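You operate a simulated robot arm through the tools that you are given. There is no shell and no other tool.

You are at the controls of a simulated robot arm. One attempt, no reset.

TASK
Draw a soda in the clear glass and serve it on the brown coaster.
Fine: fill to the white line on the dispenser plate, swing the spout aside after, and centre the glass on the coaster. Set down upright: what you pick out.

The check looks at the end state, three seconds after you hand in, the way a careful person would. Anything else that was tipped, shoved, dropped, spilled or broken makes it a failure.

THE ROBOT
A 7-joint arm with a two-finger parallel gripper, fixed in place. Base frame: the origin is on the floor under the middle of its stand, x ahead of it, y to its left, z up; the work surface is at about z = 720. Units: mm, rad, N and s.
With the tool pointing down near the work surface it reaches from about 440 to 920 mm from the base axis. Its first joint turns from -2.496 to 2.496 rad. Payload 3 kg.
Tool frame: the origin (TCP) lies between the finger pads and is the grasp point; the fingertips stand 30 mm ahead of it; z points along the fingers, y is the line along which they close. Largest opening 94 mm; finger width 28, thickness 10; the body of the gripper, 50 by 96 mm, starts 55 mm behind the TCP.
Orientation is that of the tool frame in the base frame, as a unit quaternion [w, x, y, z]. With the fingers straight down and closing along the base's y, the tool's x points along the base's -x, its y along +y and its z along -z.

THE INTERFACE
- The arm moves only by the tool send_rows. Its argument "targets" is a list of rows, each an object of numbers (a shift or turn left out is 0, a gripper value left out holds the last): "dx", "dy", "dz": the shift along the base's x, y, z in units of 100 mm (1.0 is 100 mm); "wx", "wy", "wz": the turn, a rotation vector about the base's x, y, z in units of 120 degrees (1.0 is 120 degrees); "hand": the gripper command, from -1 (fully open) to 1 (shut), values between in proportion. In form: [{"dx": .., "dy": .., "dz": .., "wx": .., "wy": .., "wz": .., "hand": ..}, ...]. A call has 1 to 20 rows; each row is the pose to reach, as a shift and turn from the pose commanded when the call began. A call with a number of a shift or a turn outside -1 to 1 is refused whole. Each row takes 0.2 s and may step no farther than 50 mm and 0.15 rad from the row before; otherwise, or with a gripper value out of range, the whole call is refused. A pose out of reach is approached as far as the arm can. The call stops where the force on the tool passes 40 N (or 10 N more than at its start, if that is more) or the arm is blocked; 0.2 s more then pass. Each finger travels about 72 mm/s and halts on what it meets, pressing with about 23 N; the grip force reading is that of the motor and also rises with nothing between the fingers. The clock runs only during rows and for 0.2 s after the last one: add rows that repeat a pose to give the fingers time. The reply holds the time, the measured pose of the TCP, the force on the tool along the base axes, the opening and the grip force, in the units named above and with some noise, with the torque about the TCP (base axes, N m) and any sound that the robot's microphone picked up, and new pictures: "show" is both (left out), scene, wrist or none.
- Cameras (640 x 400 px; columns grow to the right, rows downward): "scene" is fixed at [55.9, -492.8, 1567.2]; the picture's right is [0.64, -0.77, 0.00], its down [-0.49, -0.41, -0.77] and it looks along [0.59, 0.49, -0.64] (base axes); focal length 312 px, centre (320, 200). "wrist" rides on the gripper at [76, 14, -102] in the tool frame; the picture's right is [-0.18, 0.98, 0.00], its down [-0.75, -0.14, -0.64] and it looks along [-0.63, -0.12, 0.77] (tool axes); focal length 243 px, centre (320, 200). There is no depth. A picture from a camera that has moved, and an enlarged one, comes with that camera's place and axes in the base frame and with its lens. The place of the scene camera against the robot may be out by one fixed shift of up to 12 mm in any direction.
- close_up(camera, box): a new picture of the part [left, top, right, bottom] of that camera's present view, enlarged. The clock stands still meanwhile.
- finish_job(): hands the job in; it is judged then, once.

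Nothing tells you positions but the pictures and the camera data. Unless the task says otherwise, let go and move clear before handing in.

The tools are called after "Request:" as name(argument=value, ...) on one line, values as JSON. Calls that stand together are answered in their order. send_rows: Moves the arm, as the interface text tells. Its arguments: {"type":"object","properties":{"targets":{"type":"array"},"show":{"type":"string","enum":["both","scene","wrist","none"]}},"required":["targets"]} The other tools are called the same way: close_up (camera, box) takes an enlarged picture of a part of a camera's view; finish_job () hands the job in.

At the start:

```text
time_s: 0.0
ee_pos: [500.5, 413.0, 1047.2]
orientation: [0.0, 0.0, 1.0, -0.001]
contact_force: [0.3, -0.4, 0.0]
ft_torque: [-0.01, 0.02, 0.02]
width: 94.0
finger_force: 0.0
```

scene: 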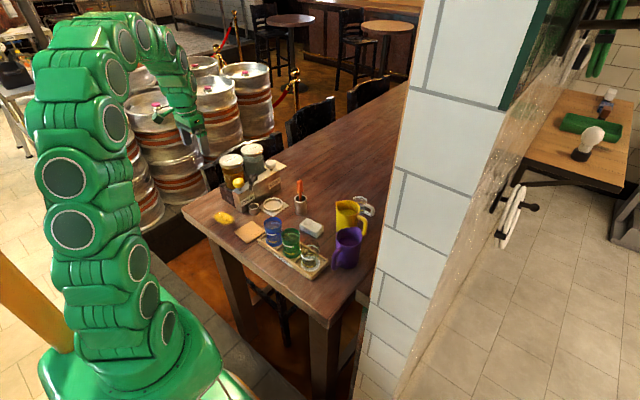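
wrist: 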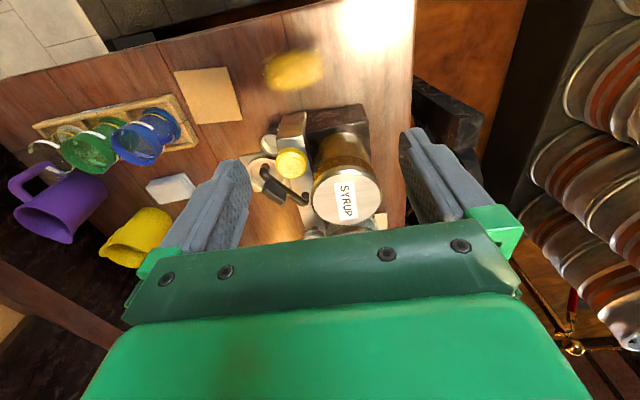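

I see a counter with a dispenser (syrup/soda jars), a tray of three glasses (blue, green, clear), pitchers, a brown coaster and a sponge. I'll enlarge the pictures to work out details before moving.

Request:
close_up(camera="scene", box=[180, 130, 400, 290])

Request:
close_up(camera="scene", box=[200, 140, 300, 220])

Request:
close_up(camera="scene", box=[240, 190, 380, 285])

Request:
close_up(camera="wrist", box=[220, 80, 420, 260])

Request:
close_up(camera="wrist", box=[0, 40, 260, 260])

```text
2.50 times, centred on (290, 210) of scene
camera zoom: at [55.9, -492.8, 1567.2], right [0.64, -0.77, 0.0], down [-0.49, -0.41, -0.77], along [0.59, 0.49, -0.64], focal length 780 px, centre (395, 175)
```

zoom: 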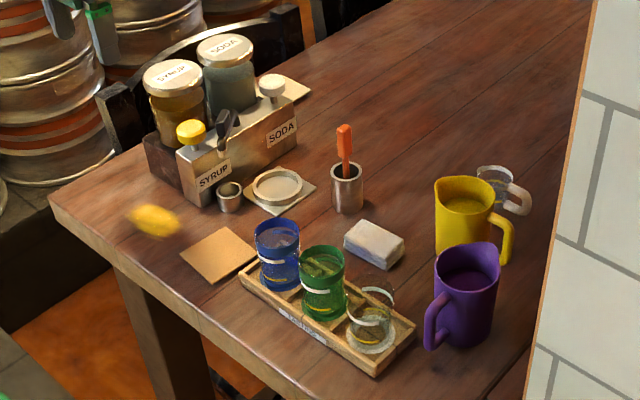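

```text
5.00 times, centred on (250, 180) of scene
camera zoom: at [55.9, -492.8, 1567.2], right [0.64, -0.77, 0.0], down [-0.49, -0.41, -0.77], along [0.59, 0.49, -0.64], focal length 1561 px, centre (670, 300)
```

zoom: 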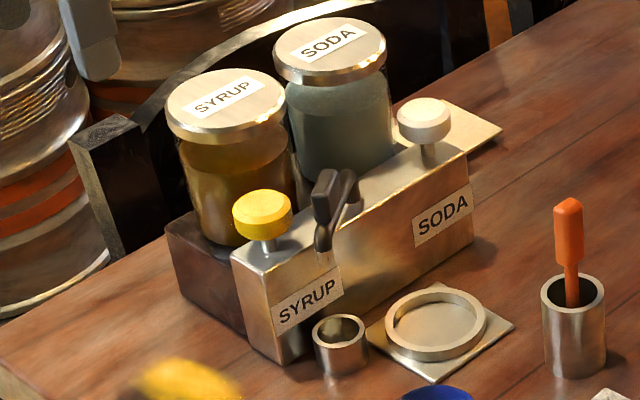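

```text
4.21 times, centred on (310, 238) of scene
camera zoom: at [55.9, -492.8, 1567.2], right [0.64, -0.77, 0.0], down [-0.49, -0.41, -0.77], along [0.59, 0.49, -0.64], focal length 1314 px, centre (362, 42)
```

zoom: 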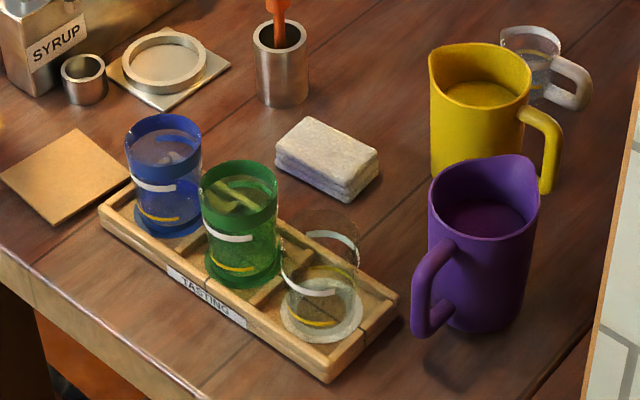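

```text
2.22 times, centred on (320, 170) of wrist
camera zoom: at [423.0, 428.6, 1149.4], right [0.18, 0.98, 0.0], down [0.75, -0.14, 0.64], along [0.63, -0.12, -0.77], focal length 539 px, centre (320, 267)
```

zoom: 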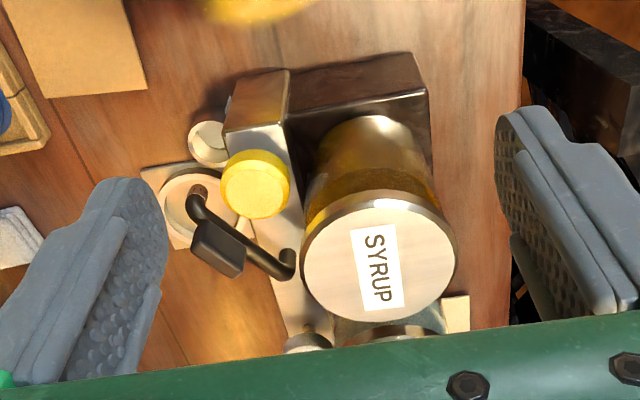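

```text
1.82 times, centred on (130, 150) of wrist
camera zoom: at [423.0, 428.6, 1149.4], right [0.18, 0.98, 0.0], down [0.75, -0.14, 0.64], along [0.63, -0.12, -0.77], focal length 441 px, centre (666, 291)
```

zoom: 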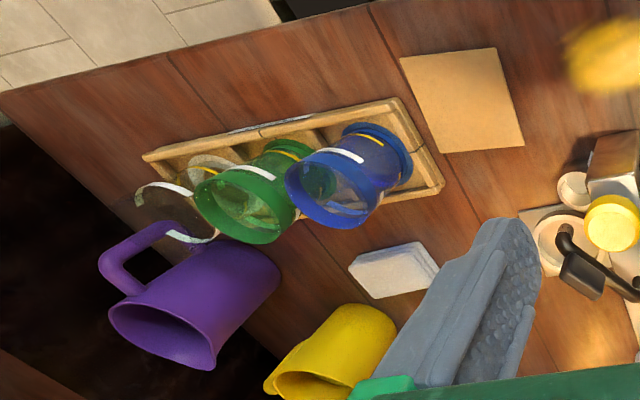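

The counter holds the dispenser (knobs marked SYRUP and SODA, a black swing spout parked over a small drip cup) and a ring plate near (680, 275). The clear tumbler is in the tray near (535, -50), and the tan coaster is near (524, 240). I'll move high over the tray for a better wrist view.

Request:
send_rows(targets=[{"dx": -0.05, "dy": -0.2}, {"dx": -0.1, "dy": -0.6}, {"dx": -0.15, "dy": -1.0}], show="none")

Request:
send_rows(targets=[{"dx": -0.05, "dy": -0.45}, {"dx": -0.1, "dy": -0.9}, {"dx": -0.15, "dy": -1.0}], show="none")

Request:
send_rows(targets=[{"dx": -0.05, "dy": -0.45}, {"dx": -0.1, "dy": -0.9}, {"dx": -0.15, "dy": -1.0}, {"dx": -0.15, "dy": -1.0}], show="both")

```text
time_s: 0.8
ee_pos: [485.2, 314.0, 1047.4]
orientation: [0.0, 0.001, 1.0, 0.0]
contact_force: [-0.4, 0.8, 0.4]
ft_torque: [0.0, 0.04, -0.02]
width: 93.8
finger_force: 0.0
```

```text
time_s: 1.6
ee_pos: [470.4, 213.4, 1047.2]
orientation: [0.0, 0.0, 1.0, 0.0]
contact_force: [0.3, 0.1, 0.7]
ft_torque: [0.0, 0.03, 0.0]
width: 94.0
finger_force: 0.1
```

```text
time_s: 2.6
ee_pos: [455.2, 113.9, 1046.3]
orientation: [0.0, 0.0, 1.0, 0.0]
contact_force: [-0.1, 0.5, 0.6]
ft_torque: [0.02, 0.02, -0.02]
width: 94.1
finger_force: 0.0
camera wrist: at [377.9, 128.0, 1149.3], right [0.18, 0.98, 0.0], down [0.75, -0.14, 0.64], along [0.63, -0.12, -0.77], focal length 243 px, centre (320, 200)
```

scene: 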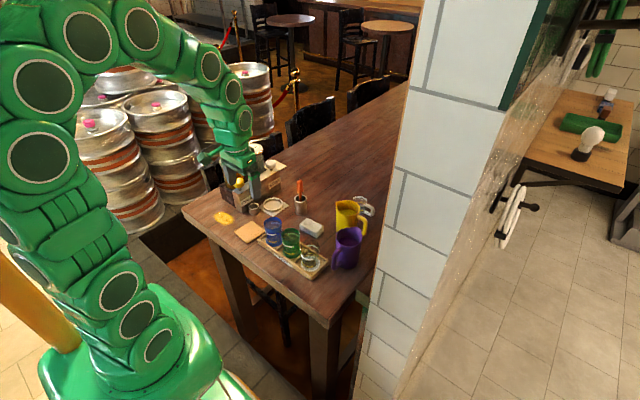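
wrist: 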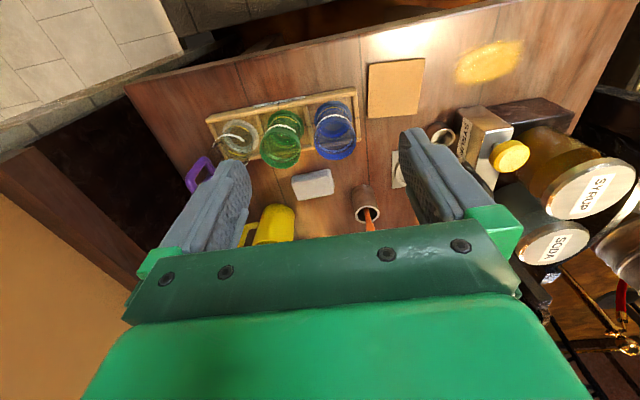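

The tray, coaster and a flat blurry yellow patch are now visible in the wrist view. I'll enlarge these areas.

Request:
close_up(camera="wrist", box=[190, 70, 380, 190])

Request:
close_up(camera="wrist", box=[350, 20, 560, 200])

Request:
close_up(camera="scene", box=[270, 215, 350, 285])

```text
3.33 times, centred on (285, 130) of wrist
camera zoom: at [377.9, 128.0, 1149.3], right [0.18, 0.98, 0.0], down [0.75, -0.14, 0.64], along [0.63, -0.12, -0.77], focal length 809 px, centre (437, 433)
```

zoom: 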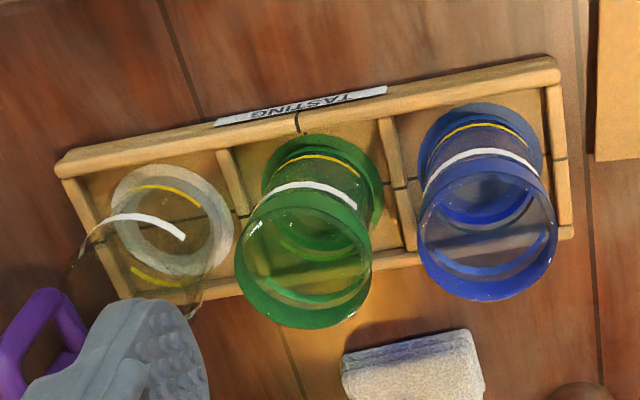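

```text
2.22 times, centred on (455, 110) of wrist
camera zoom: at [377.9, 128.0, 1149.3], right [0.18, 0.98, 0.0], down [0.75, -0.14, 0.64], along [0.63, -0.12, -0.77], focal length 539 px, centre (20, 400)
```

zoom: 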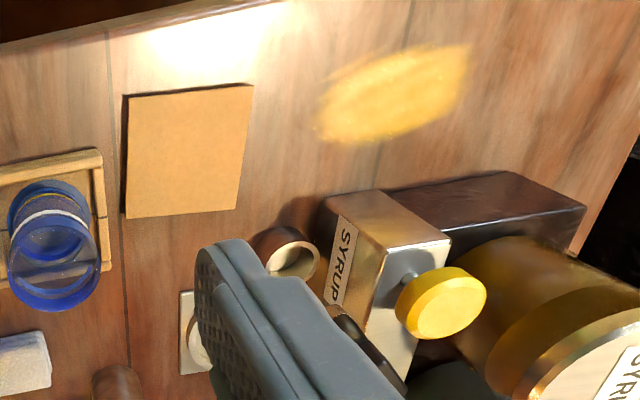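

```text
5.71 times, centred on (310, 250) of scene
camera zoom: at [55.9, -492.8, 1567.2], right [0.64, -0.77, 0.0], down [-0.49, -0.41, -0.77], along [0.59, 0.49, -0.64], focal length 1784 px, centre (377, -86)
```

zoom: 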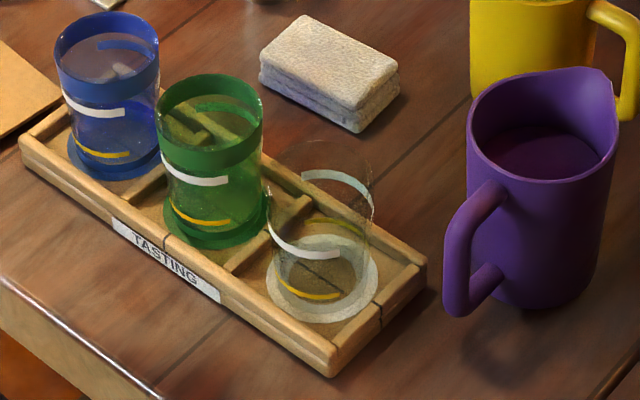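

The yellow patch is a flat mark on the table, and the clear glass is a cylinder with a base flange, white line and yellow line. Next I'll rotate the wrist 90° so the camera sits on the -y side and looks at the dispenser.

Request:
send_rows(targets=[{"dx": 0.09, "dy": 0.07, "wz": 0.068}, {"dx": 0.18, "dy": 0.14, "wz": 0.136}, {"dx": 0.27, "dy": 0.21, "wz": 0.204}, {"dx": 0.36, "dy": 0.28, "wz": 0.272}, {"dx": 0.45, "dy": 0.35, "wz": 0.34}, {"dx": 0.54, "dy": 0.42, "wz": 0.408}, {"dx": 0.63, "dy": 0.49, "wz": 0.476}, {"dx": 0.72, "dy": 0.56, "wz": 0.544}, {"dx": 0.81, "dy": 0.63, "wz": 0.612}, {"dx": 0.9, "dy": 0.7, "wz": 0.68}, {"dx": 1.0, "dy": 0.75, "wz": 0.75}, {"dx": 1.0, "dy": 0.75, "wz": 0.75}], show="none")

Request:
send_rows(targets=[{"dx": 0.4}, {"dx": 0.8}, {"dx": 0.9}, {"dx": 0.9}], show="both")

```text
time_s: 5.2
ee_pos: [555.9, 189.1, 1048.3]
orientation: [0.0, 0.707, -0.707, 0.0]
contact_force: [-0.5, 0.2, 0.0]
ft_torque: [-0.01, 0.0, 0.0]
width: 94.0
finger_force: 0.1
```

```text
time_s: 6.2
ee_pos: [644.4, 190.2, 1047.5]
orientation: [-0.001, 0.708, -0.706, 0.001]
contact_force: [-0.3, 0.0, 0.2]
ft_torque: [-0.02, 0.0, -0.02]
width: 94.0
finger_force: 0.1
camera wrist: at [628.5, 113.6, 1150.5], right [-0.98, 0.18, 0.0], down [0.14, 0.75, 0.64], along [0.12, 0.63, -0.77], focal length 243 px, centre (320, 200)
```

scene: 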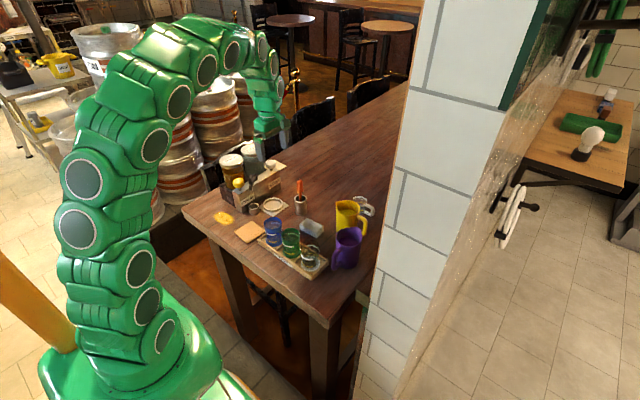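
wrist: 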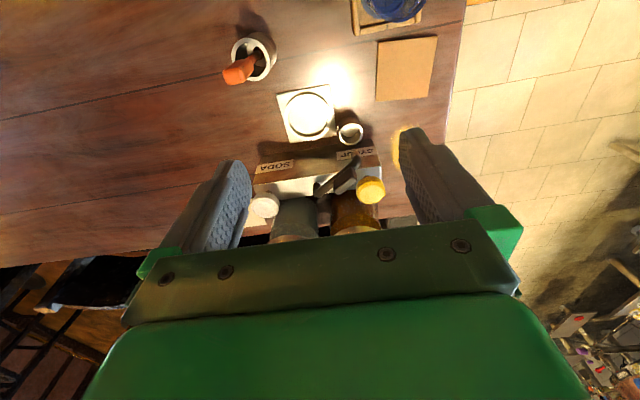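

Request:
close_up(camera="wrist", box=[240, 70, 400, 240])

Request:
close_up(camera="wrist", box=[270, 130, 400, 230])

Request:
close_up(camera="scene", box=[210, 140, 310, 220])

```text
2.35 times, centred on (320, 155) of wrist
camera zoom: at [628.5, 113.6, 1150.5], right [-0.98, 0.18, 0.0], down [0.14, 0.75, 0.64], along [0.12, 0.63, -0.77], focal length 571 px, centre (320, 306)
```

zoom: 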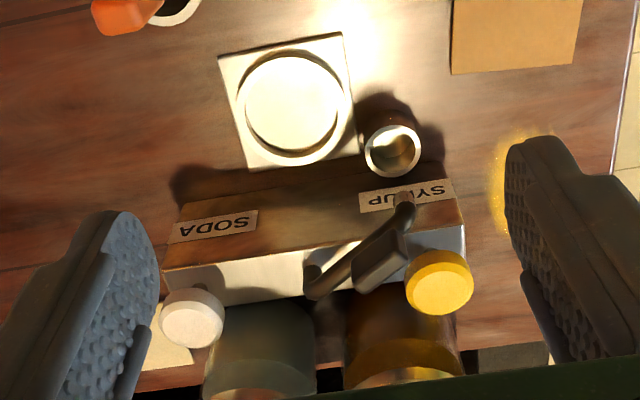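

```text
4.00 times, centred on (335, 180) of wrist
camera zoom: at [628.5, 113.6, 1150.5], right [-0.98, 0.18, 0.0], down [0.14, 0.75, 0.64], along [0.12, 0.63, -0.77], focal length 970 px, centre (260, 280)
```

zoom: 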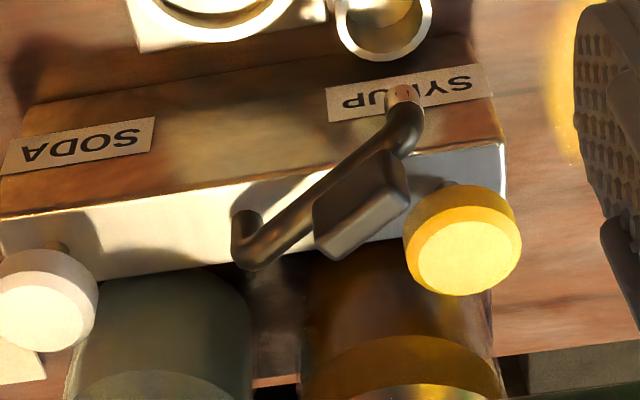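

```text
5.00 times, centred on (260, 180) of scene
camera zoom: at [55.9, -492.8, 1567.2], right [0.64, -0.77, 0.0], down [-0.49, -0.41, -0.77], along [0.59, 0.49, -0.64], focal length 1561 px, centre (620, 300)
```

zoom: 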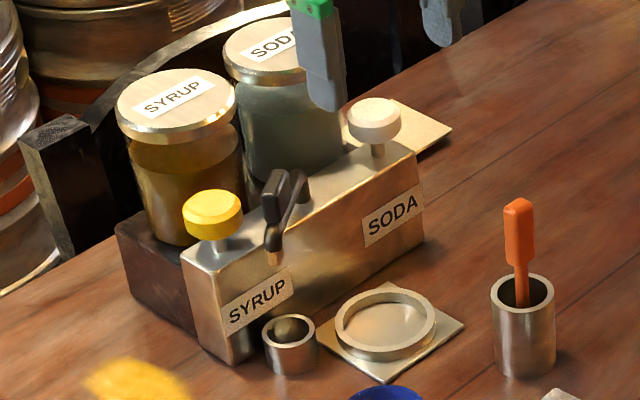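

From the wrist views I place the ring centre near (676, 262), the spout tip near (608, 304, 820) and its pivot near (680, 356). The SODA knob is near (760, 353, 850), and the clear glass is near (544, -51) with its rim at about z 814. I'll go above the clear glass with the fingers closing along x.

Request:
send_rows(targets=[{"dx": -0.1, "dy": -0.2}, {"dx": -0.25, "dy": -0.55}, {"dx": -0.4, "dy": -0.9}, {"dx": -0.45, "dy": -1.0}], show="none")

Request:
send_rows(targets=[{"dx": -0.15, "dy": -0.35}, {"dx": -0.3, "dy": -0.7}, {"dx": -0.45, "dy": -1.0}], show="none")

Request:
send_rows(targets=[{"dx": -0.05, "dy": -0.25, "dz": -0.2}, {"dx": -0.1, "dy": -0.4, "dz": -0.55}, {"dx": -0.1, "dy": -0.41, "dz": -0.95}, {"dx": -0.1, "dy": -0.41, "dz": -1.0}], show="both")

```text
time_s: 7.2
ee_pos: [601.2, 91.5, 1047.2]
orientation: [0.0, 0.707, -0.707, 0.0]
contact_force: [0.0, 0.2, -2.1]
ft_torque: [0.0, 0.0, 0.02]
width: 93.8
finger_force: 0.1
```

```text
time_s: 8.0
ee_pos: [556.2, -11.6, 1049.3]
orientation: [0.0, 0.708, -0.707, 0.0]
contact_force: [0.0, -0.1, -1.2]
ft_torque: [-0.03, -0.03, 0.0]
width: 94.2
finger_force: 0.1
```

```text
time_s: 9.0
ee_pos: [544.3, -51.7, 948.4]
orientation: [-0.001, 0.707, -0.707, -0.001]
contact_force: [0.6, 0.3, 0.6]
ft_torque: [-0.03, -0.01, 0.02]
width: 93.9
finger_force: 0.0
camera wrist: at [529.2, -129.0, 1050.3], right [-0.98, 0.18, 0.0], down [0.14, 0.75, 0.64], along [0.12, 0.63, -0.77], focal length 243 px, centre (320, 200)
```

scene: 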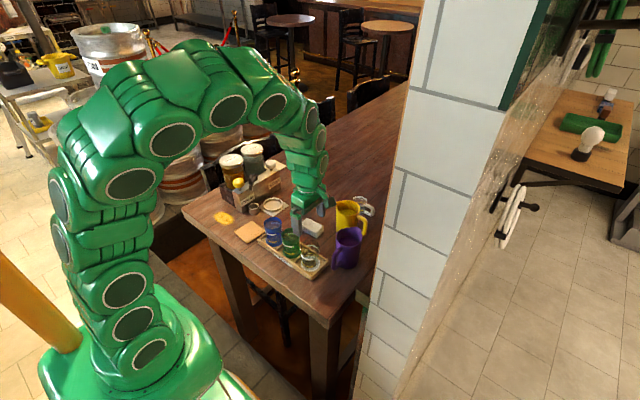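
wrist: 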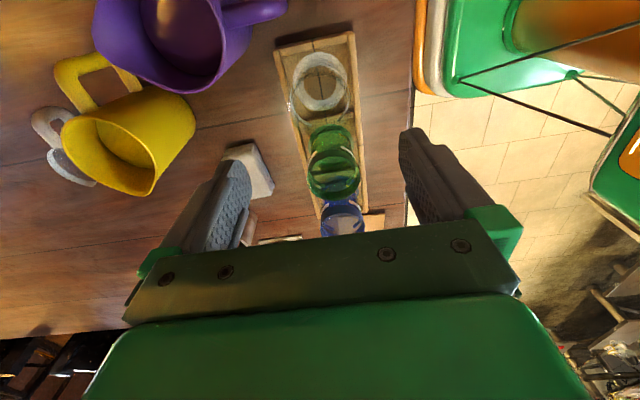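

Request:
close_up(camera="wrist", box=[260, 30, 380, 130])

Request:
close_up(camera="wrist", box=[20, 0, 300, 200])

```text
4.00 times, centred on (320, 80) of wrist
camera zoom: at [529.2, -129.0, 1050.3], right [-0.98, 0.18, 0.0], down [0.14, 0.75, 0.64], along [0.12, 0.63, -0.77], focal length 970 px, centre (320, 680)
```

zoom: 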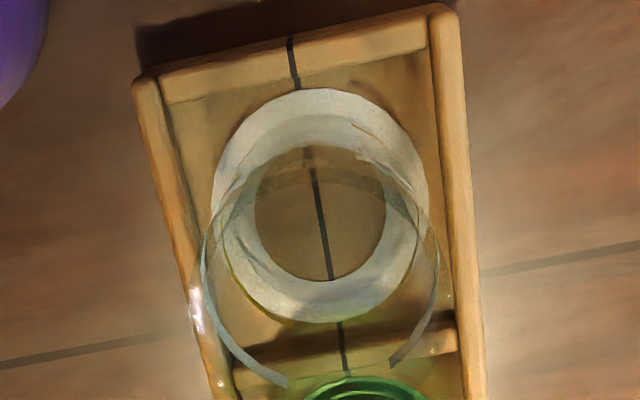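

```text
2.00 times, centred on (160, 100) of wrist
camera zoom: at [529.2, -129.0, 1050.3], right [-0.98, 0.18, 0.0], down [0.14, 0.75, 0.64], along [0.12, 0.63, -0.77], focal length 485 px, centre (640, 400)
```

zoom: 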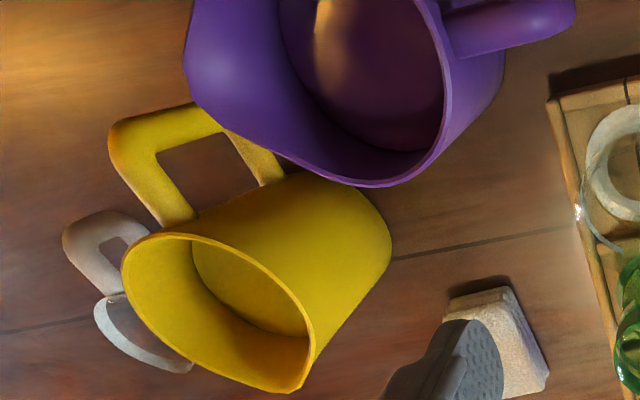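

The clear glass's base is centred at about (543, -52), directly under the gripper. I'll descend over it in stages, keeping the fingertips above the tray rails.

Request:
send_rows(targets=[{"dx": -0.01, "dz": -0.2}, {"dx": -0.01, "dz": -0.5}, {"dx": -0.01, "dz": -0.8}, {"dx": -0.01, "dz": -1.0}], show="none")

Request:
send_rows(targets=[{"dz": -0.15}, {"dz": -0.3}, {"dz": -0.45}, {"dz": -0.6}, {"dz": -0.62}], show="both")

```text
time_s: 10.0
ee_pos: [545.8, -51.5, 846.0]
orientation: [0.0, 0.707, -0.707, 0.0]
contact_force: [-0.1, -0.1, -0.7]
ft_torque: [0.01, -0.03, 0.0]
width: 94.2
finger_force: 0.1
```

```text
time_s: 11.2
ee_pos: [545.4, -52.0, 782.9]
orientation: [-0.001, -0.707, 0.707, -0.001]
contact_force: [0.0, -0.2, 0.1]
ft_torque: [0.0, 0.0, 0.0]
width: 94.2
finger_force: 0.1
camera wrist: at [530.4, -128.1, 887.3], right [-0.98, 0.18, 0.0], down [0.14, 0.75, 0.64], along [0.12, 0.63, -0.77], focal length 243 px, centre (320, 200)
```

scene: 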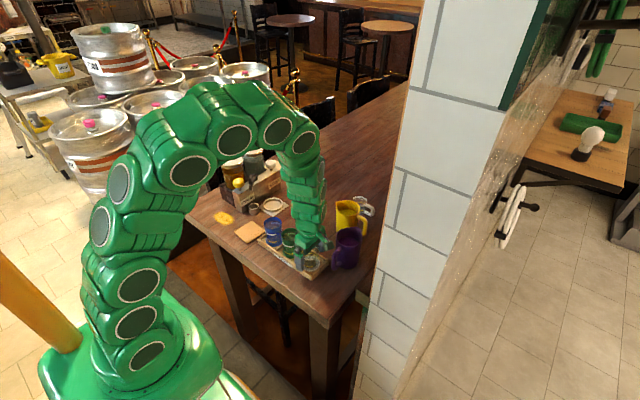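
wrist: 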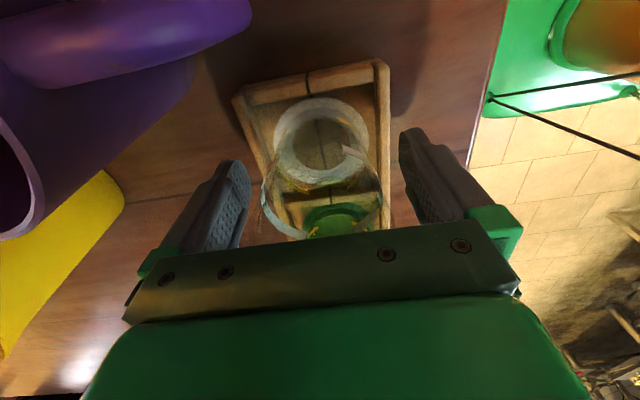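

The fingers straddle the glass evenly with the tips above the tray rails. I'll close on it and hold.

Request:
send_rows(targets=[{"hand": -0.2}, {"hand": 0.3}, {"hand": 0.5}, {"hand": 0.5}, {"hand": 0.5}], show="wrist")

```text
time_s: 12.4
ee_pos: [545.5, -52.2, 785.1]
orientation: [0.0, 0.707, -0.707, 0.0]
contact_force: [-0.2, -0.9, 0.8]
ft_torque: [0.01, 0.04, 0.03]
width: 61.8
finger_force: 22.9
camera wrist: at [530.5, -128.0, 887.4], right [-0.98, 0.18, 0.0], down [0.14, 0.75, 0.64], along [0.12, 0.63, -0.77], focal length 243 px, centre (320, 200)
```

wrist: 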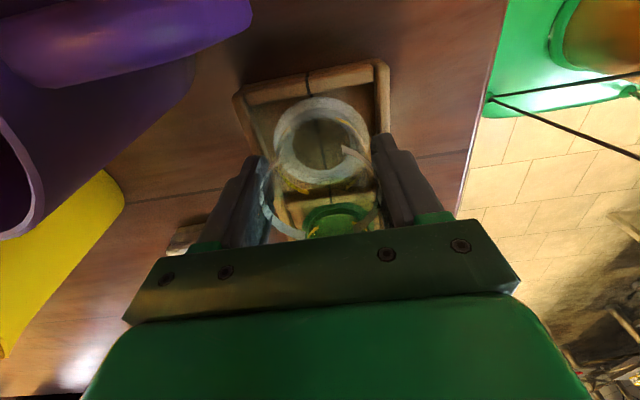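

The glass is gripped at 61.8 mm wide. I'll lift it straight up, slowly at first.

Request:
send_rows(targets=[{"dz": 0.05}, {"dz": 0.1}, {"dz": 0.2}, {"dz": 0.4}, {"dz": 0.65}, {"dz": 0.9}, {"dz": 1.0}], show="both")

```text
time_s: 14.0
ee_pos: [543.4, -51.1, 884.7]
orientation: [0.0, 0.707, -0.707, 0.0]
contact_force: [-0.4, -0.2, -1.1]
ft_torque: [-0.01, -0.02, -0.01]
width: 61.9
finger_force: 23.3
camera wrist: at [528.4, -127.1, 988.4], right [-0.98, 0.18, 0.0], down [0.14, 0.75, 0.64], along [0.12, 0.63, -0.77], focal length 243 px, centre (320, 200)
```

scene: 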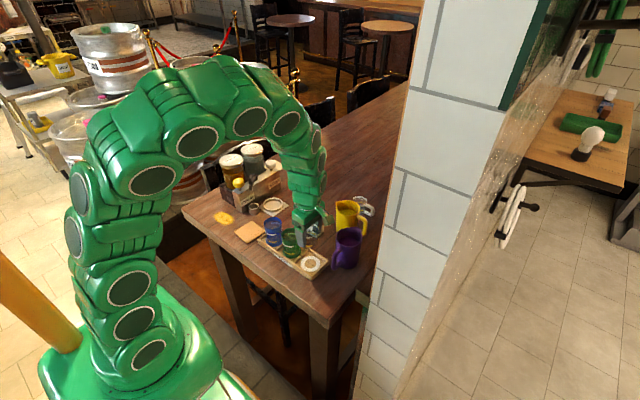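
wrist: 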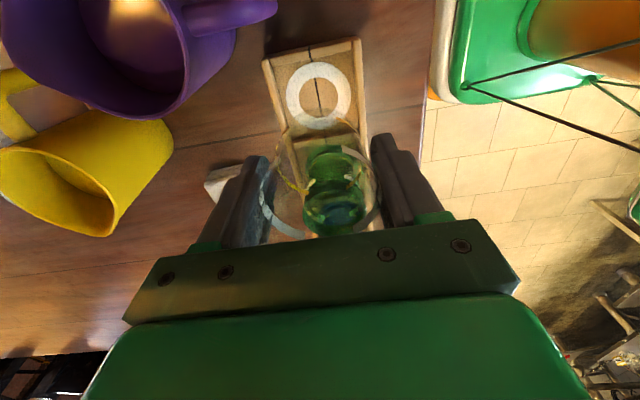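

The glass is up and the white disc turned out to be a ring mark left on the tray. I'll look closely at the held glass.

Request:
close_up(camera="scene", box=[270, 195, 350, 285])

Request:
close_up(camera="wrist", box=[240, 110, 400, 250])

```text
4.44 times, centred on (310, 240) of scene
camera zoom: at [55.9, -492.8, 1567.2], right [0.64, -0.77, 0.0], down [-0.49, -0.41, -0.77], along [0.59, 0.49, -0.64], focal length 1387 px, centre (364, 22)
```

zoom: 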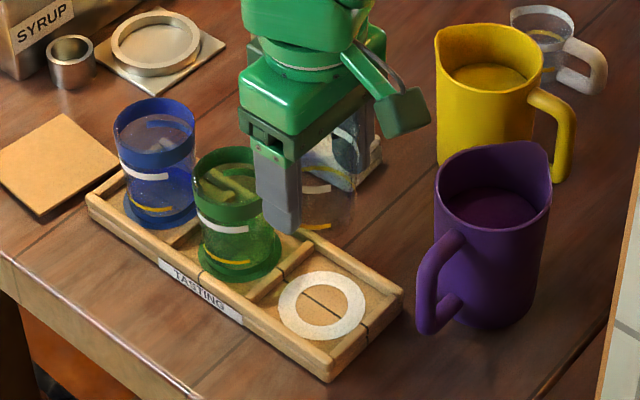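

```text
2.86 times, centred on (320, 180) of wrist
camera zoom: at [528.4, -127.1, 988.4], right [-0.98, 0.18, 0.0], down [0.14, 0.75, 0.64], along [0.12, 0.63, -0.77], focal length 693 px, centre (320, 257)
```

zoom: 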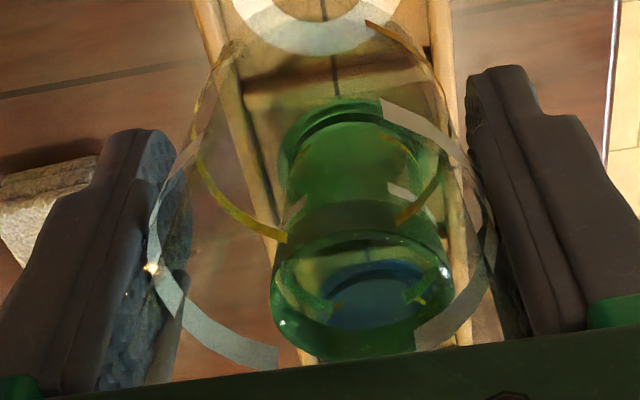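

The empty glass is held securely and level. I'll raise it further and carry it toward the dispenser plate, stopping short to measure the ring.

Request:
send_rows(targets=[{"dz": 0.2}, {"dz": 0.5}, {"dz": 0.75, "dx": 0.05, "dy": 0.1}, {"dz": 0.8, "dx": 0.15, "dy": 0.35}, {"dz": 0.8, "dx": 0.3, "dy": 0.7}, {"dz": 0.8, "dx": 0.45, "dy": 1.0}], show="none")

Request:
send_rows(targets=[{"dx": 0.15, "dy": 0.35}, {"dx": 0.35, "dy": 0.65}, {"dx": 0.55, "dy": 0.85}, {"dx": 0.75, "dy": 0.97}, {"dx": 0.87, "dy": 1.0}, {"dx": 0.87, "dy": 1.0}], show="both")

```text
time_s: 15.4
ee_pos: [591.1, 48.9, 965.0]
orientation: [0.0, -0.707, 0.707, 0.0]
contact_force: [0.1, -0.7, -2.1]
ft_torque: [0.01, 0.0, 0.01]
width: 61.8
finger_force: 22.9
```

```text
time_s: 16.8
ee_pos: [675.6, 149.1, 964.7]
orientation: [0.0, 0.708, -0.707, 0.0]
contact_force: [-0.1, -0.5, -1.7]
ft_torque: [-0.01, -0.02, -0.02]
width: 61.9
finger_force: 22.9
camera wrist: at [661.1, 72.5, 1068.4], right [-0.98, 0.18, 0.0], down [0.14, 0.75, 0.64], along [0.12, 0.63, -0.77], focal length 243 px, centre (320, 200)
```

scene: 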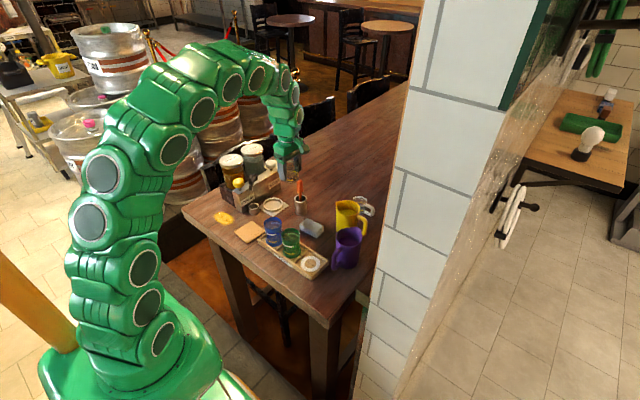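
wrist: 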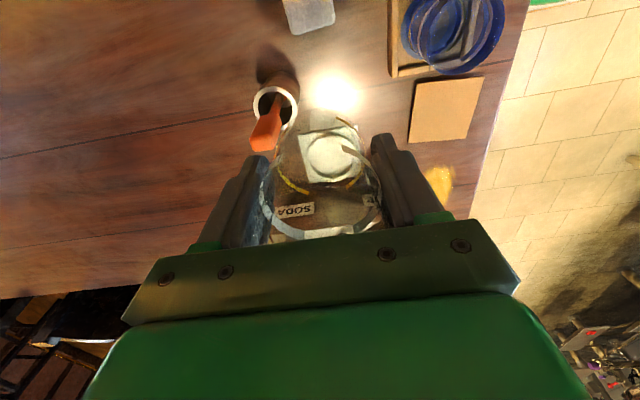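

Request:
close_up(camera="wrist", box=[260, 100, 400, 240])

Request:
close_up(camera="wrist", box=[290, 120, 380, 200])

```text
2.86 times, centred on (330, 170) of wrist
camera zoom: at [661.1, 72.5, 1068.4], right [-0.98, 0.18, 0.0], down [0.14, 0.75, 0.64], along [0.12, 0.63, -0.77], focal length 693 px, centre (291, 286)
```

zoom: 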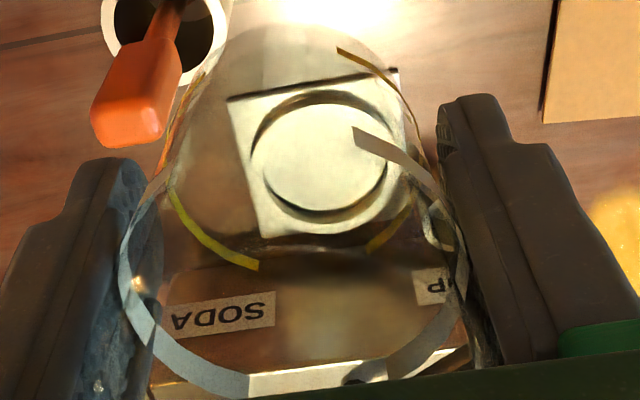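

```text
5.00 times, centred on (335, 160) of wrist
camera zoom: at [661.1, 72.5, 1068.4], right [-0.98, 0.18, 0.0], down [0.14, 0.75, 0.64], along [0.12, 0.63, -0.77], focal length 1213 px, centre (245, 400)
```

zoom: 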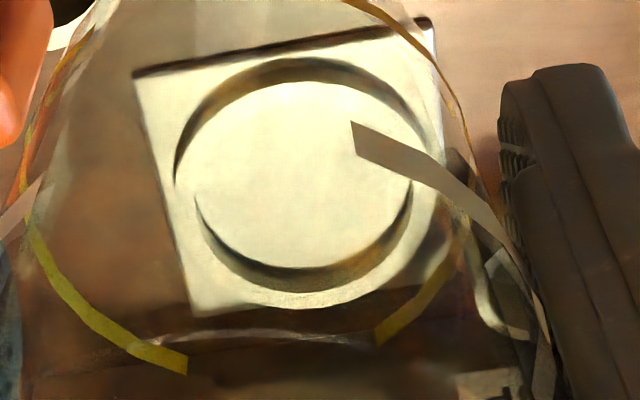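

Seen through the glass, the ring centre reads near (678, 268), a few mm off my earlier estimate. I'll hover directly above the ring so the camera sees it without looking through the glass.

Request:
send_rows(targets=[{"dy": 0.2}, {"dy": 0.5}, {"dy": 0.85}, {"dy": 1.0}], show="none")

Request:
send_rows(targets=[{"dy": 0.1}, {"dy": 0.15}, {"dy": 0.15}], show="both")

Request:
close_up(camera="wrist", box=[270, 30, 380, 120])

Request:
close_up(camera="scene", box=[220, 140, 320, 220])

```text
time_s: 17.8
ee_pos: [675.5, 248.4, 966.1]
orientation: [-0.001, 0.707, -0.707, 0.0]
contact_force: [1.2, 0.0, -1.2]
ft_torque: [0.0, 0.05, -0.02]
width: 61.7
finger_force: 23.4
```

```text
time_s: 18.6
ee_pos: [675.3, 262.2, 964.3]
orientation: [0.001, -0.707, 0.707, -0.001]
contact_force: [0.0, -0.7, -1.4]
ft_torque: [0.02, 0.01, 0.04]
width: 61.9
finger_force: 22.5
camera wrist: at [661.1, 186.6, 1067.3], right [-0.98, 0.18, 0.0], down [0.14, 0.75, 0.64], along [0.12, 0.63, -0.77], focal length 243 px, centre (320, 200)
```

scene: 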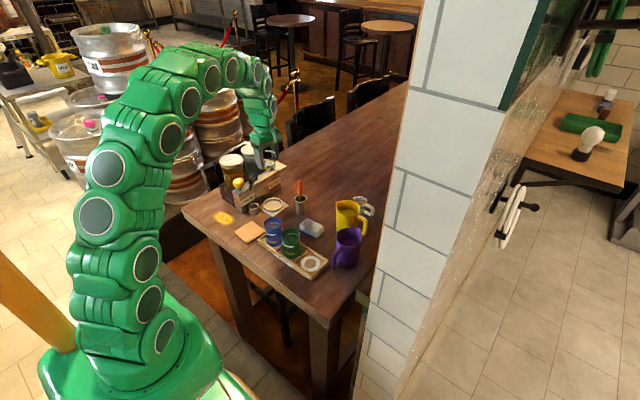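
wrist: 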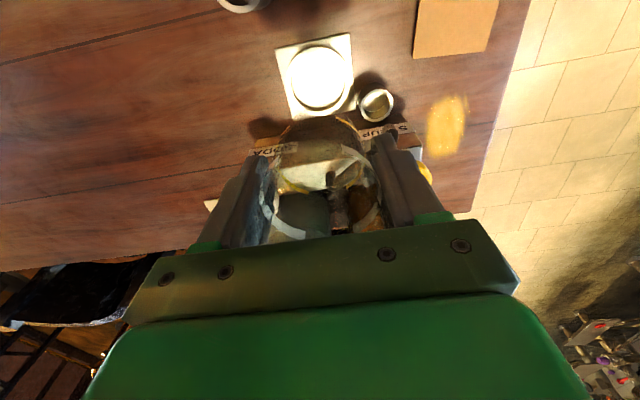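

```text
4.44 times, centred on (325, 75) of wrist
camera zoom: at [661.1, 186.6, 1067.3], right [-0.98, 0.18, 0.0], down [0.14, 0.75, 0.64], along [0.12, 0.63, -0.77], focal length 1078 px, centre (298, 756)
```

zoom: 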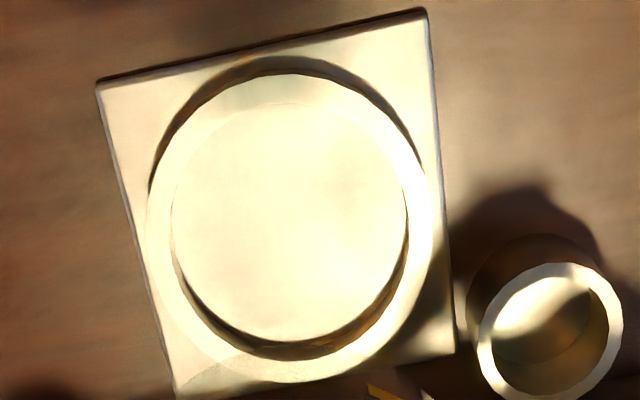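

```text
5.00 times, centred on (270, 180) of scene
camera zoom: at [55.9, -492.8, 1567.2], right [0.64, -0.77, 0.0], down [-0.49, -0.41, -0.77], along [0.59, 0.49, -0.64], focal length 1561 px, centre (570, 300)
```

zoom: 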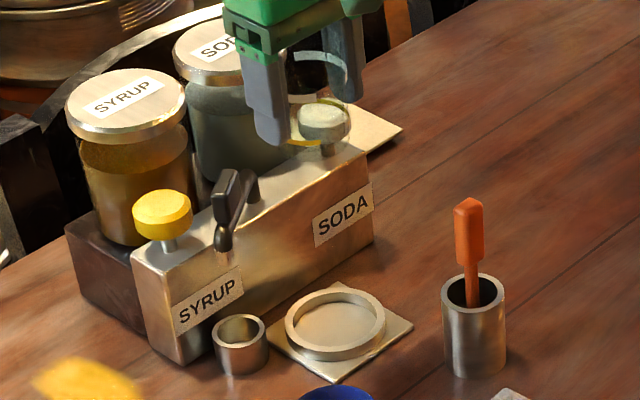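

The ring is now clear: centre about (678, 267), inner diameter about 67 mm for a 62 mm glass, so placement must be within ~2.5 mm. I'll check where the glass sits relative to the fingers.

Request:
close_up(camera="wrist", box=[240, 100, 400, 250])

Request:
close_up(camera="scene", box=[235, 130, 305, 190])

```text
2.67 times, centred on (320, 175) of wrist
camera zoom: at [661.1, 186.6, 1067.3], right [-0.98, 0.18, 0.0], down [0.14, 0.75, 0.64], along [0.12, 0.63, -0.77], focal length 647 px, centre (320, 267)
```

zoom: 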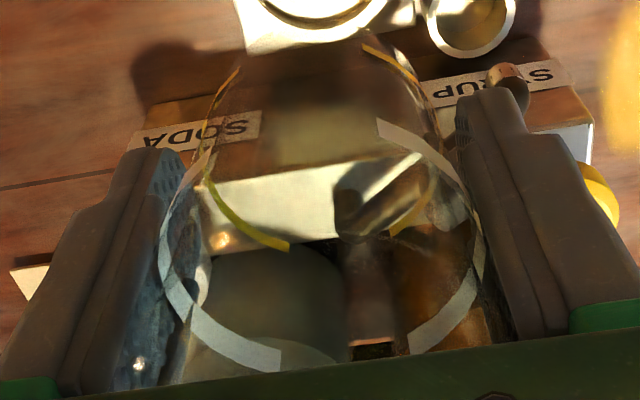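

```text
6.67 times, centred on (270, 160) of scene
camera zoom: at [55.9, -492.8, 1567.2], right [0.64, -0.77, 0.0], down [-0.49, -0.41, -0.77], along [0.59, 0.49, -0.64], focal length 2081 px, centre (653, 467)
```

zoom: 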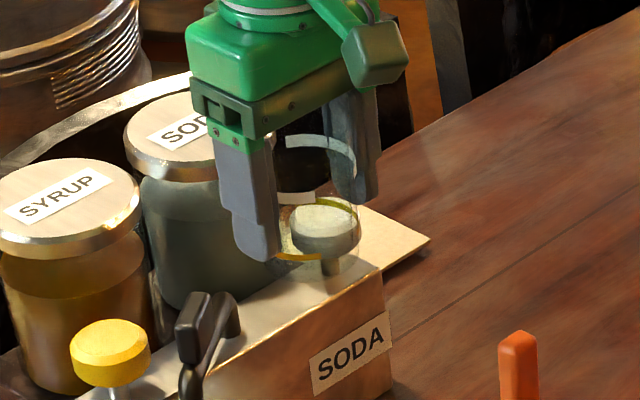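

The glass sits about 4 mm toward +y from the finger centre and the ring wall is around 17 mm high. I'll lower to just above the ring with a +2.5 mm x correction and compare the glass bottom with the ring.

Request:
send_rows(targets=[{"dx": 0.015, "dz": -0.2}, {"dx": 0.025, "dz": -0.5}, {"dx": 0.025, "dz": -0.8}, {"dx": 0.025, "dz": -1.0}], show="none")

Request:
send_rows(targets=[{"dz": -0.15}, {"dz": -0.3}, {"dz": -0.42}, {"dz": -0.45}, {"dz": -0.45}], show="both")

Request:
close_up(camera="wrist", box=[250, 70, 400, 190])

Request:
close_up(camera="scene", box=[240, 160, 310, 220])

```text
time_s: 19.6
ee_pos: [678.4, 263.5, 864.5]
orientation: [0.0, 0.707, -0.707, 0.0]
contact_force: [0.1, -0.3, -1.8]
ft_torque: [-0.01, 0.02, -0.01]
width: 61.7
finger_force: 23.2
```

```text
time_s: 20.8
ee_pos: [679.3, 263.5, 819.4]
orientation: [0.0, -0.707, 0.707, -0.001]
contact_force: [-0.5, -0.3, -1.2]
ft_torque: [0.0, 0.02, -0.03]
width: 61.8
finger_force: 23.1
camera wrist: at [664.0, 187.4, 922.5], right [-0.98, 0.18, 0.0], down [0.14, 0.75, 0.64], along [0.12, 0.63, -0.77], focal length 243 px, centre (320, 200)
```

scene: 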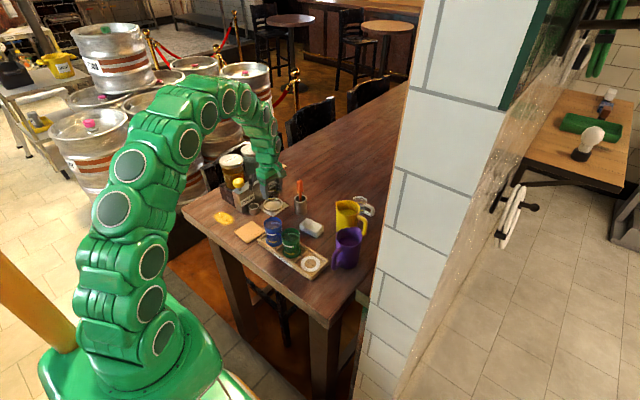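
wrist: 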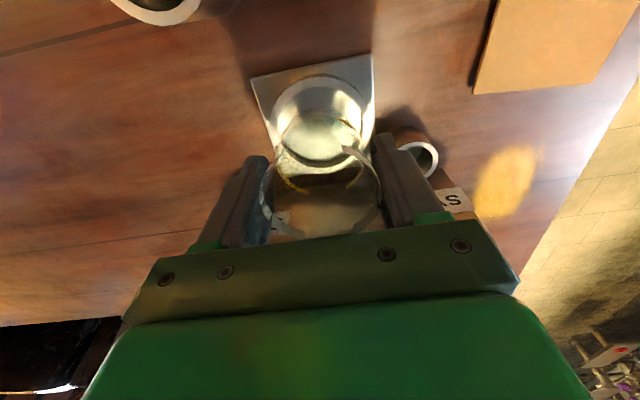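

```text
3.33 times, centred on (325, 130) of wrist
camera zoom: at [664.0, 187.4, 922.5], right [-0.98, 0.18, 0.0], down [0.14, 0.75, 0.64], along [0.12, 0.63, -0.77], focal length 809 px, centre (303, 433)
```

zoom: 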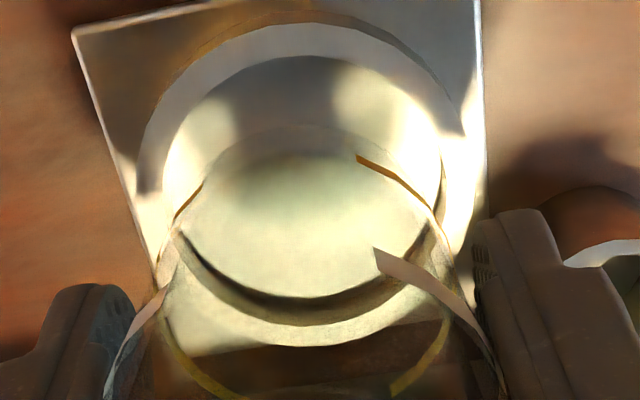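

```text
6.67 times, centred on (275, 190) of scene
camera zoom: at [55.9, -492.8, 1567.2], right [0.64, -0.77, 0.0], down [-0.49, -0.41, -0.77], along [0.59, 0.49, -0.64], focal length 2081 px, centre (620, 267)
```

zoom: 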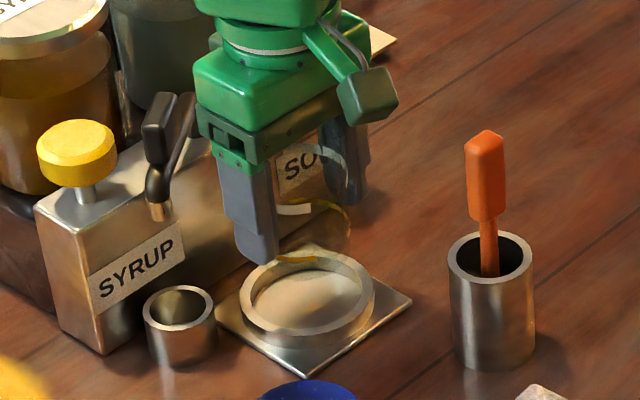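

The ring outline matches my model well, with centre about 1 mm to +x of the tool axis. I'll zoom in more on the glass bottom edge to settle its y offset.

Request:
close_up(camera="wrist", box=[280, 90, 370, 150])

Request:
close_up(camera="wrist", box=[260, 130, 390, 240])

Request:
close_up(camera="scene", box=[260, 170, 300, 205])

```text
6.67 times, centred on (325, 120) of wrist
camera zoom: at [664.0, 187.4, 922.5], right [-0.98, 0.18, 0.0], down [0.14, 0.75, 0.64], along [0.12, 0.63, -0.77], focal length 1618 px, centre (287, 733)
```

zoom: 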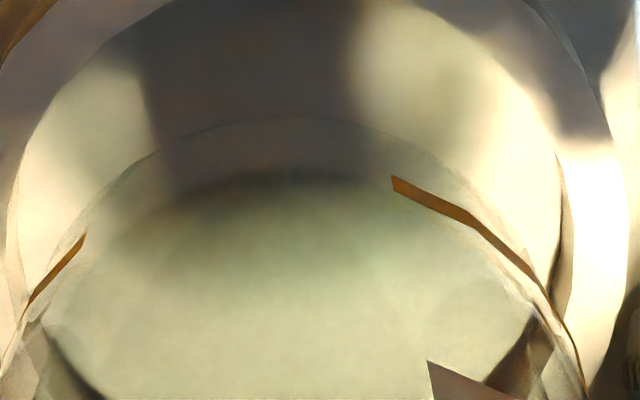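

```text
3.64 times, centred on (325, 185) of wrist
camera zoom: at [664.0, 187.4, 922.5], right [-0.98, 0.18, 0.0], down [0.14, 0.75, 0.64], along [0.12, 0.63, -0.77], focal length 882 px, centre (302, 254)
```

zoom: 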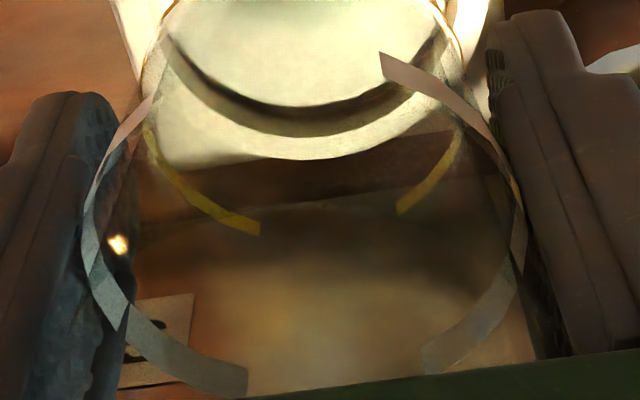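

```text
11.43 times, centred on (280, 188) of scene
camera zoom: at [55.9, -492.8, 1567.2], right [0.64, -0.77, 0.0], down [-0.49, -0.41, -0.77], along [0.59, 0.49, -0.64], focal length 3567 px, centre (777, 343)
```

zoom: 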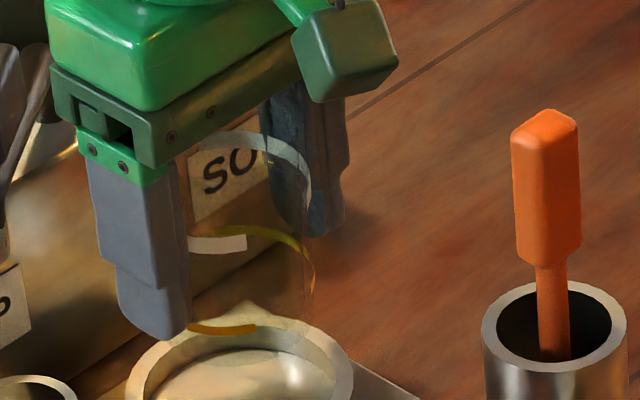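

The glass base centre is about 5 mm ±1.5 from the tool axis in +y, within tolerance of the ring. I'll shift slightly (+0.6 mm x, -1.5 mm y) and lower gently into the ring, watching the force.

Request:
send_rows(targets=[{"dx": 0.006, "dy": -0.015, "dz": -0.03}, {"dx": 0.006, "dy": -0.015, "dz": -0.08}, {"dx": 0.006, "dy": -0.015, "dz": -0.14}, {"dx": 0.006, "dy": -0.015, "dz": -0.2}, {"dx": 0.006, "dy": -0.015, "dz": -0.24}, {"dx": 0.006, "dy": -0.015, "dz": -0.26}, {"dx": 0.006, "dy": -0.015, "dz": -0.26}], show="wrist")

Request:
close_up(camera="wrist", box=[260, 60, 390, 180])

Request:
close_up(camera="scene", box=[250, 170, 300, 220])

```text
time_s: 22.4
ee_pos: [679.3, 262.9, 793.5]
orientation: [0.0, 0.708, -0.706, 0.0]
contact_force: [-0.4, -0.6, -2.0]
ft_torque: [0.0, 0.01, -0.03]
width: 61.7
finger_force: 22.7
camera wrist: at [663.9, 185.2, 896.1], right [-0.98, 0.18, 0.0], down [0.14, 0.75, 0.64], along [0.12, 0.63, -0.77], focal length 243 px, centre (320, 200)
```

wrist: 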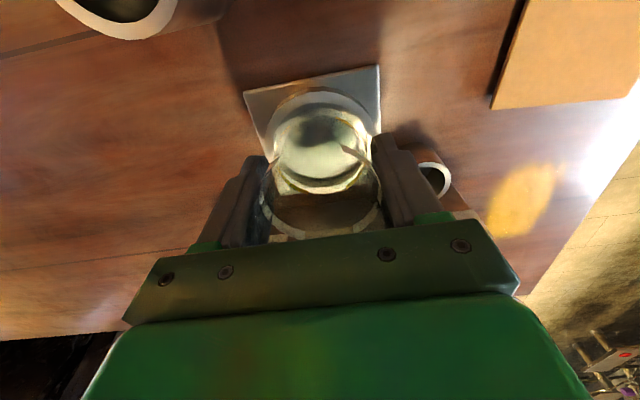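

```text
3.33 times, centred on (325, 120) of wrist
camera zoom: at [663.9, 185.2, 896.1], right [-0.98, 0.18, 0.0], down [0.14, 0.75, 0.64], along [0.12, 0.63, -0.77], focal length 809 px, centre (303, 467)
```

zoom: 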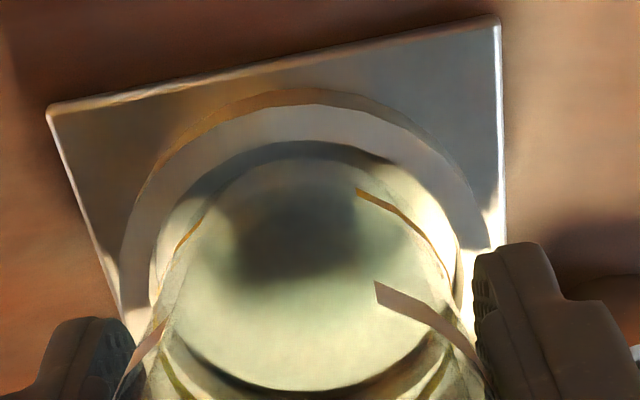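

```text
8.00 times, centred on (275, 195) of scene
camera zoom: at [55.9, -492.8, 1567.2], right [0.64, -0.77, 0.0], down [-0.49, -0.41, -0.77], along [0.59, 0.49, -0.64], focal length 2497 px, centre (680, 240)
```

zoom: 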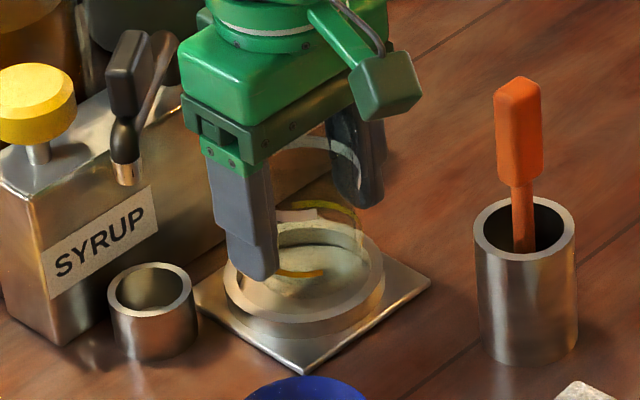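

The glass base is inside the ring mouth with a few mm clearance all round. I'll keep lowering in small steps, watching for contact.

Request:
send_rows(targets=[{"dz": -0.02}, {"dz": -0.04}, {"dz": -0.06}, {"dz": -0.08}, {"dz": -0.08}], show="wrist")

Request:
close_up(camera="wrist", box=[260, 60, 390, 180])

```text
time_s: 23.6
ee_pos: [679.8, 261.7, 785.6]
orientation: [-0.001, 0.708, -0.707, 0.001]
contact_force: [-0.4, 1.2, 10.5]
ft_torque: [-0.33, -0.05, 0.0]
width: 61.8
finger_force: 22.6
camera wrist: at [664.7, 185.5, 889.0], right [-0.98, 0.18, 0.0], down [0.14, 0.75, 0.64], along [0.12, 0.63, -0.77], focal length 243 px, centre (320, 200)
```

wrist: 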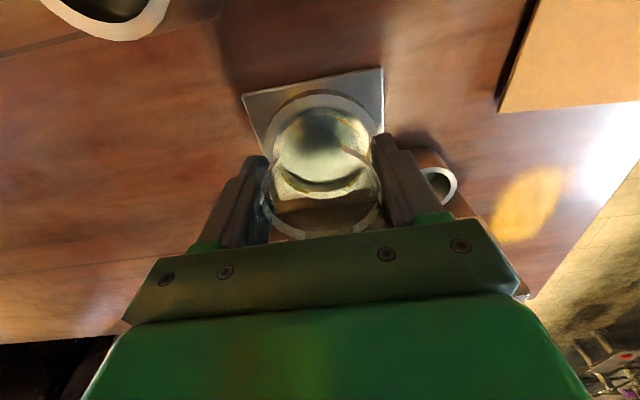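

```text
3.33 times, centred on (325, 120) of wrist
camera zoom: at [664.7, 185.5, 889.0], right [-0.98, 0.18, 0.0], down [0.14, 0.75, 0.64], along [0.12, 0.63, -0.77], focal length 809 px, centre (303, 467)
```

zoom: 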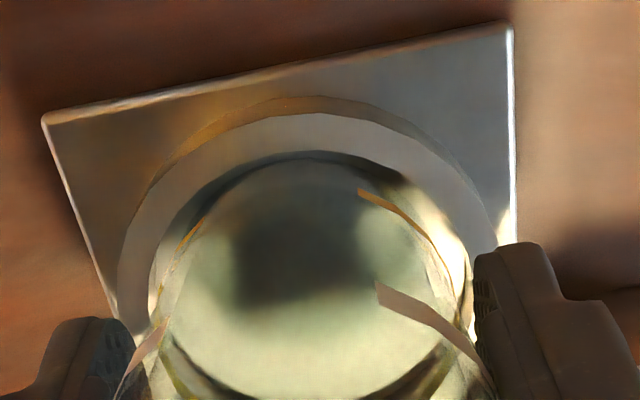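

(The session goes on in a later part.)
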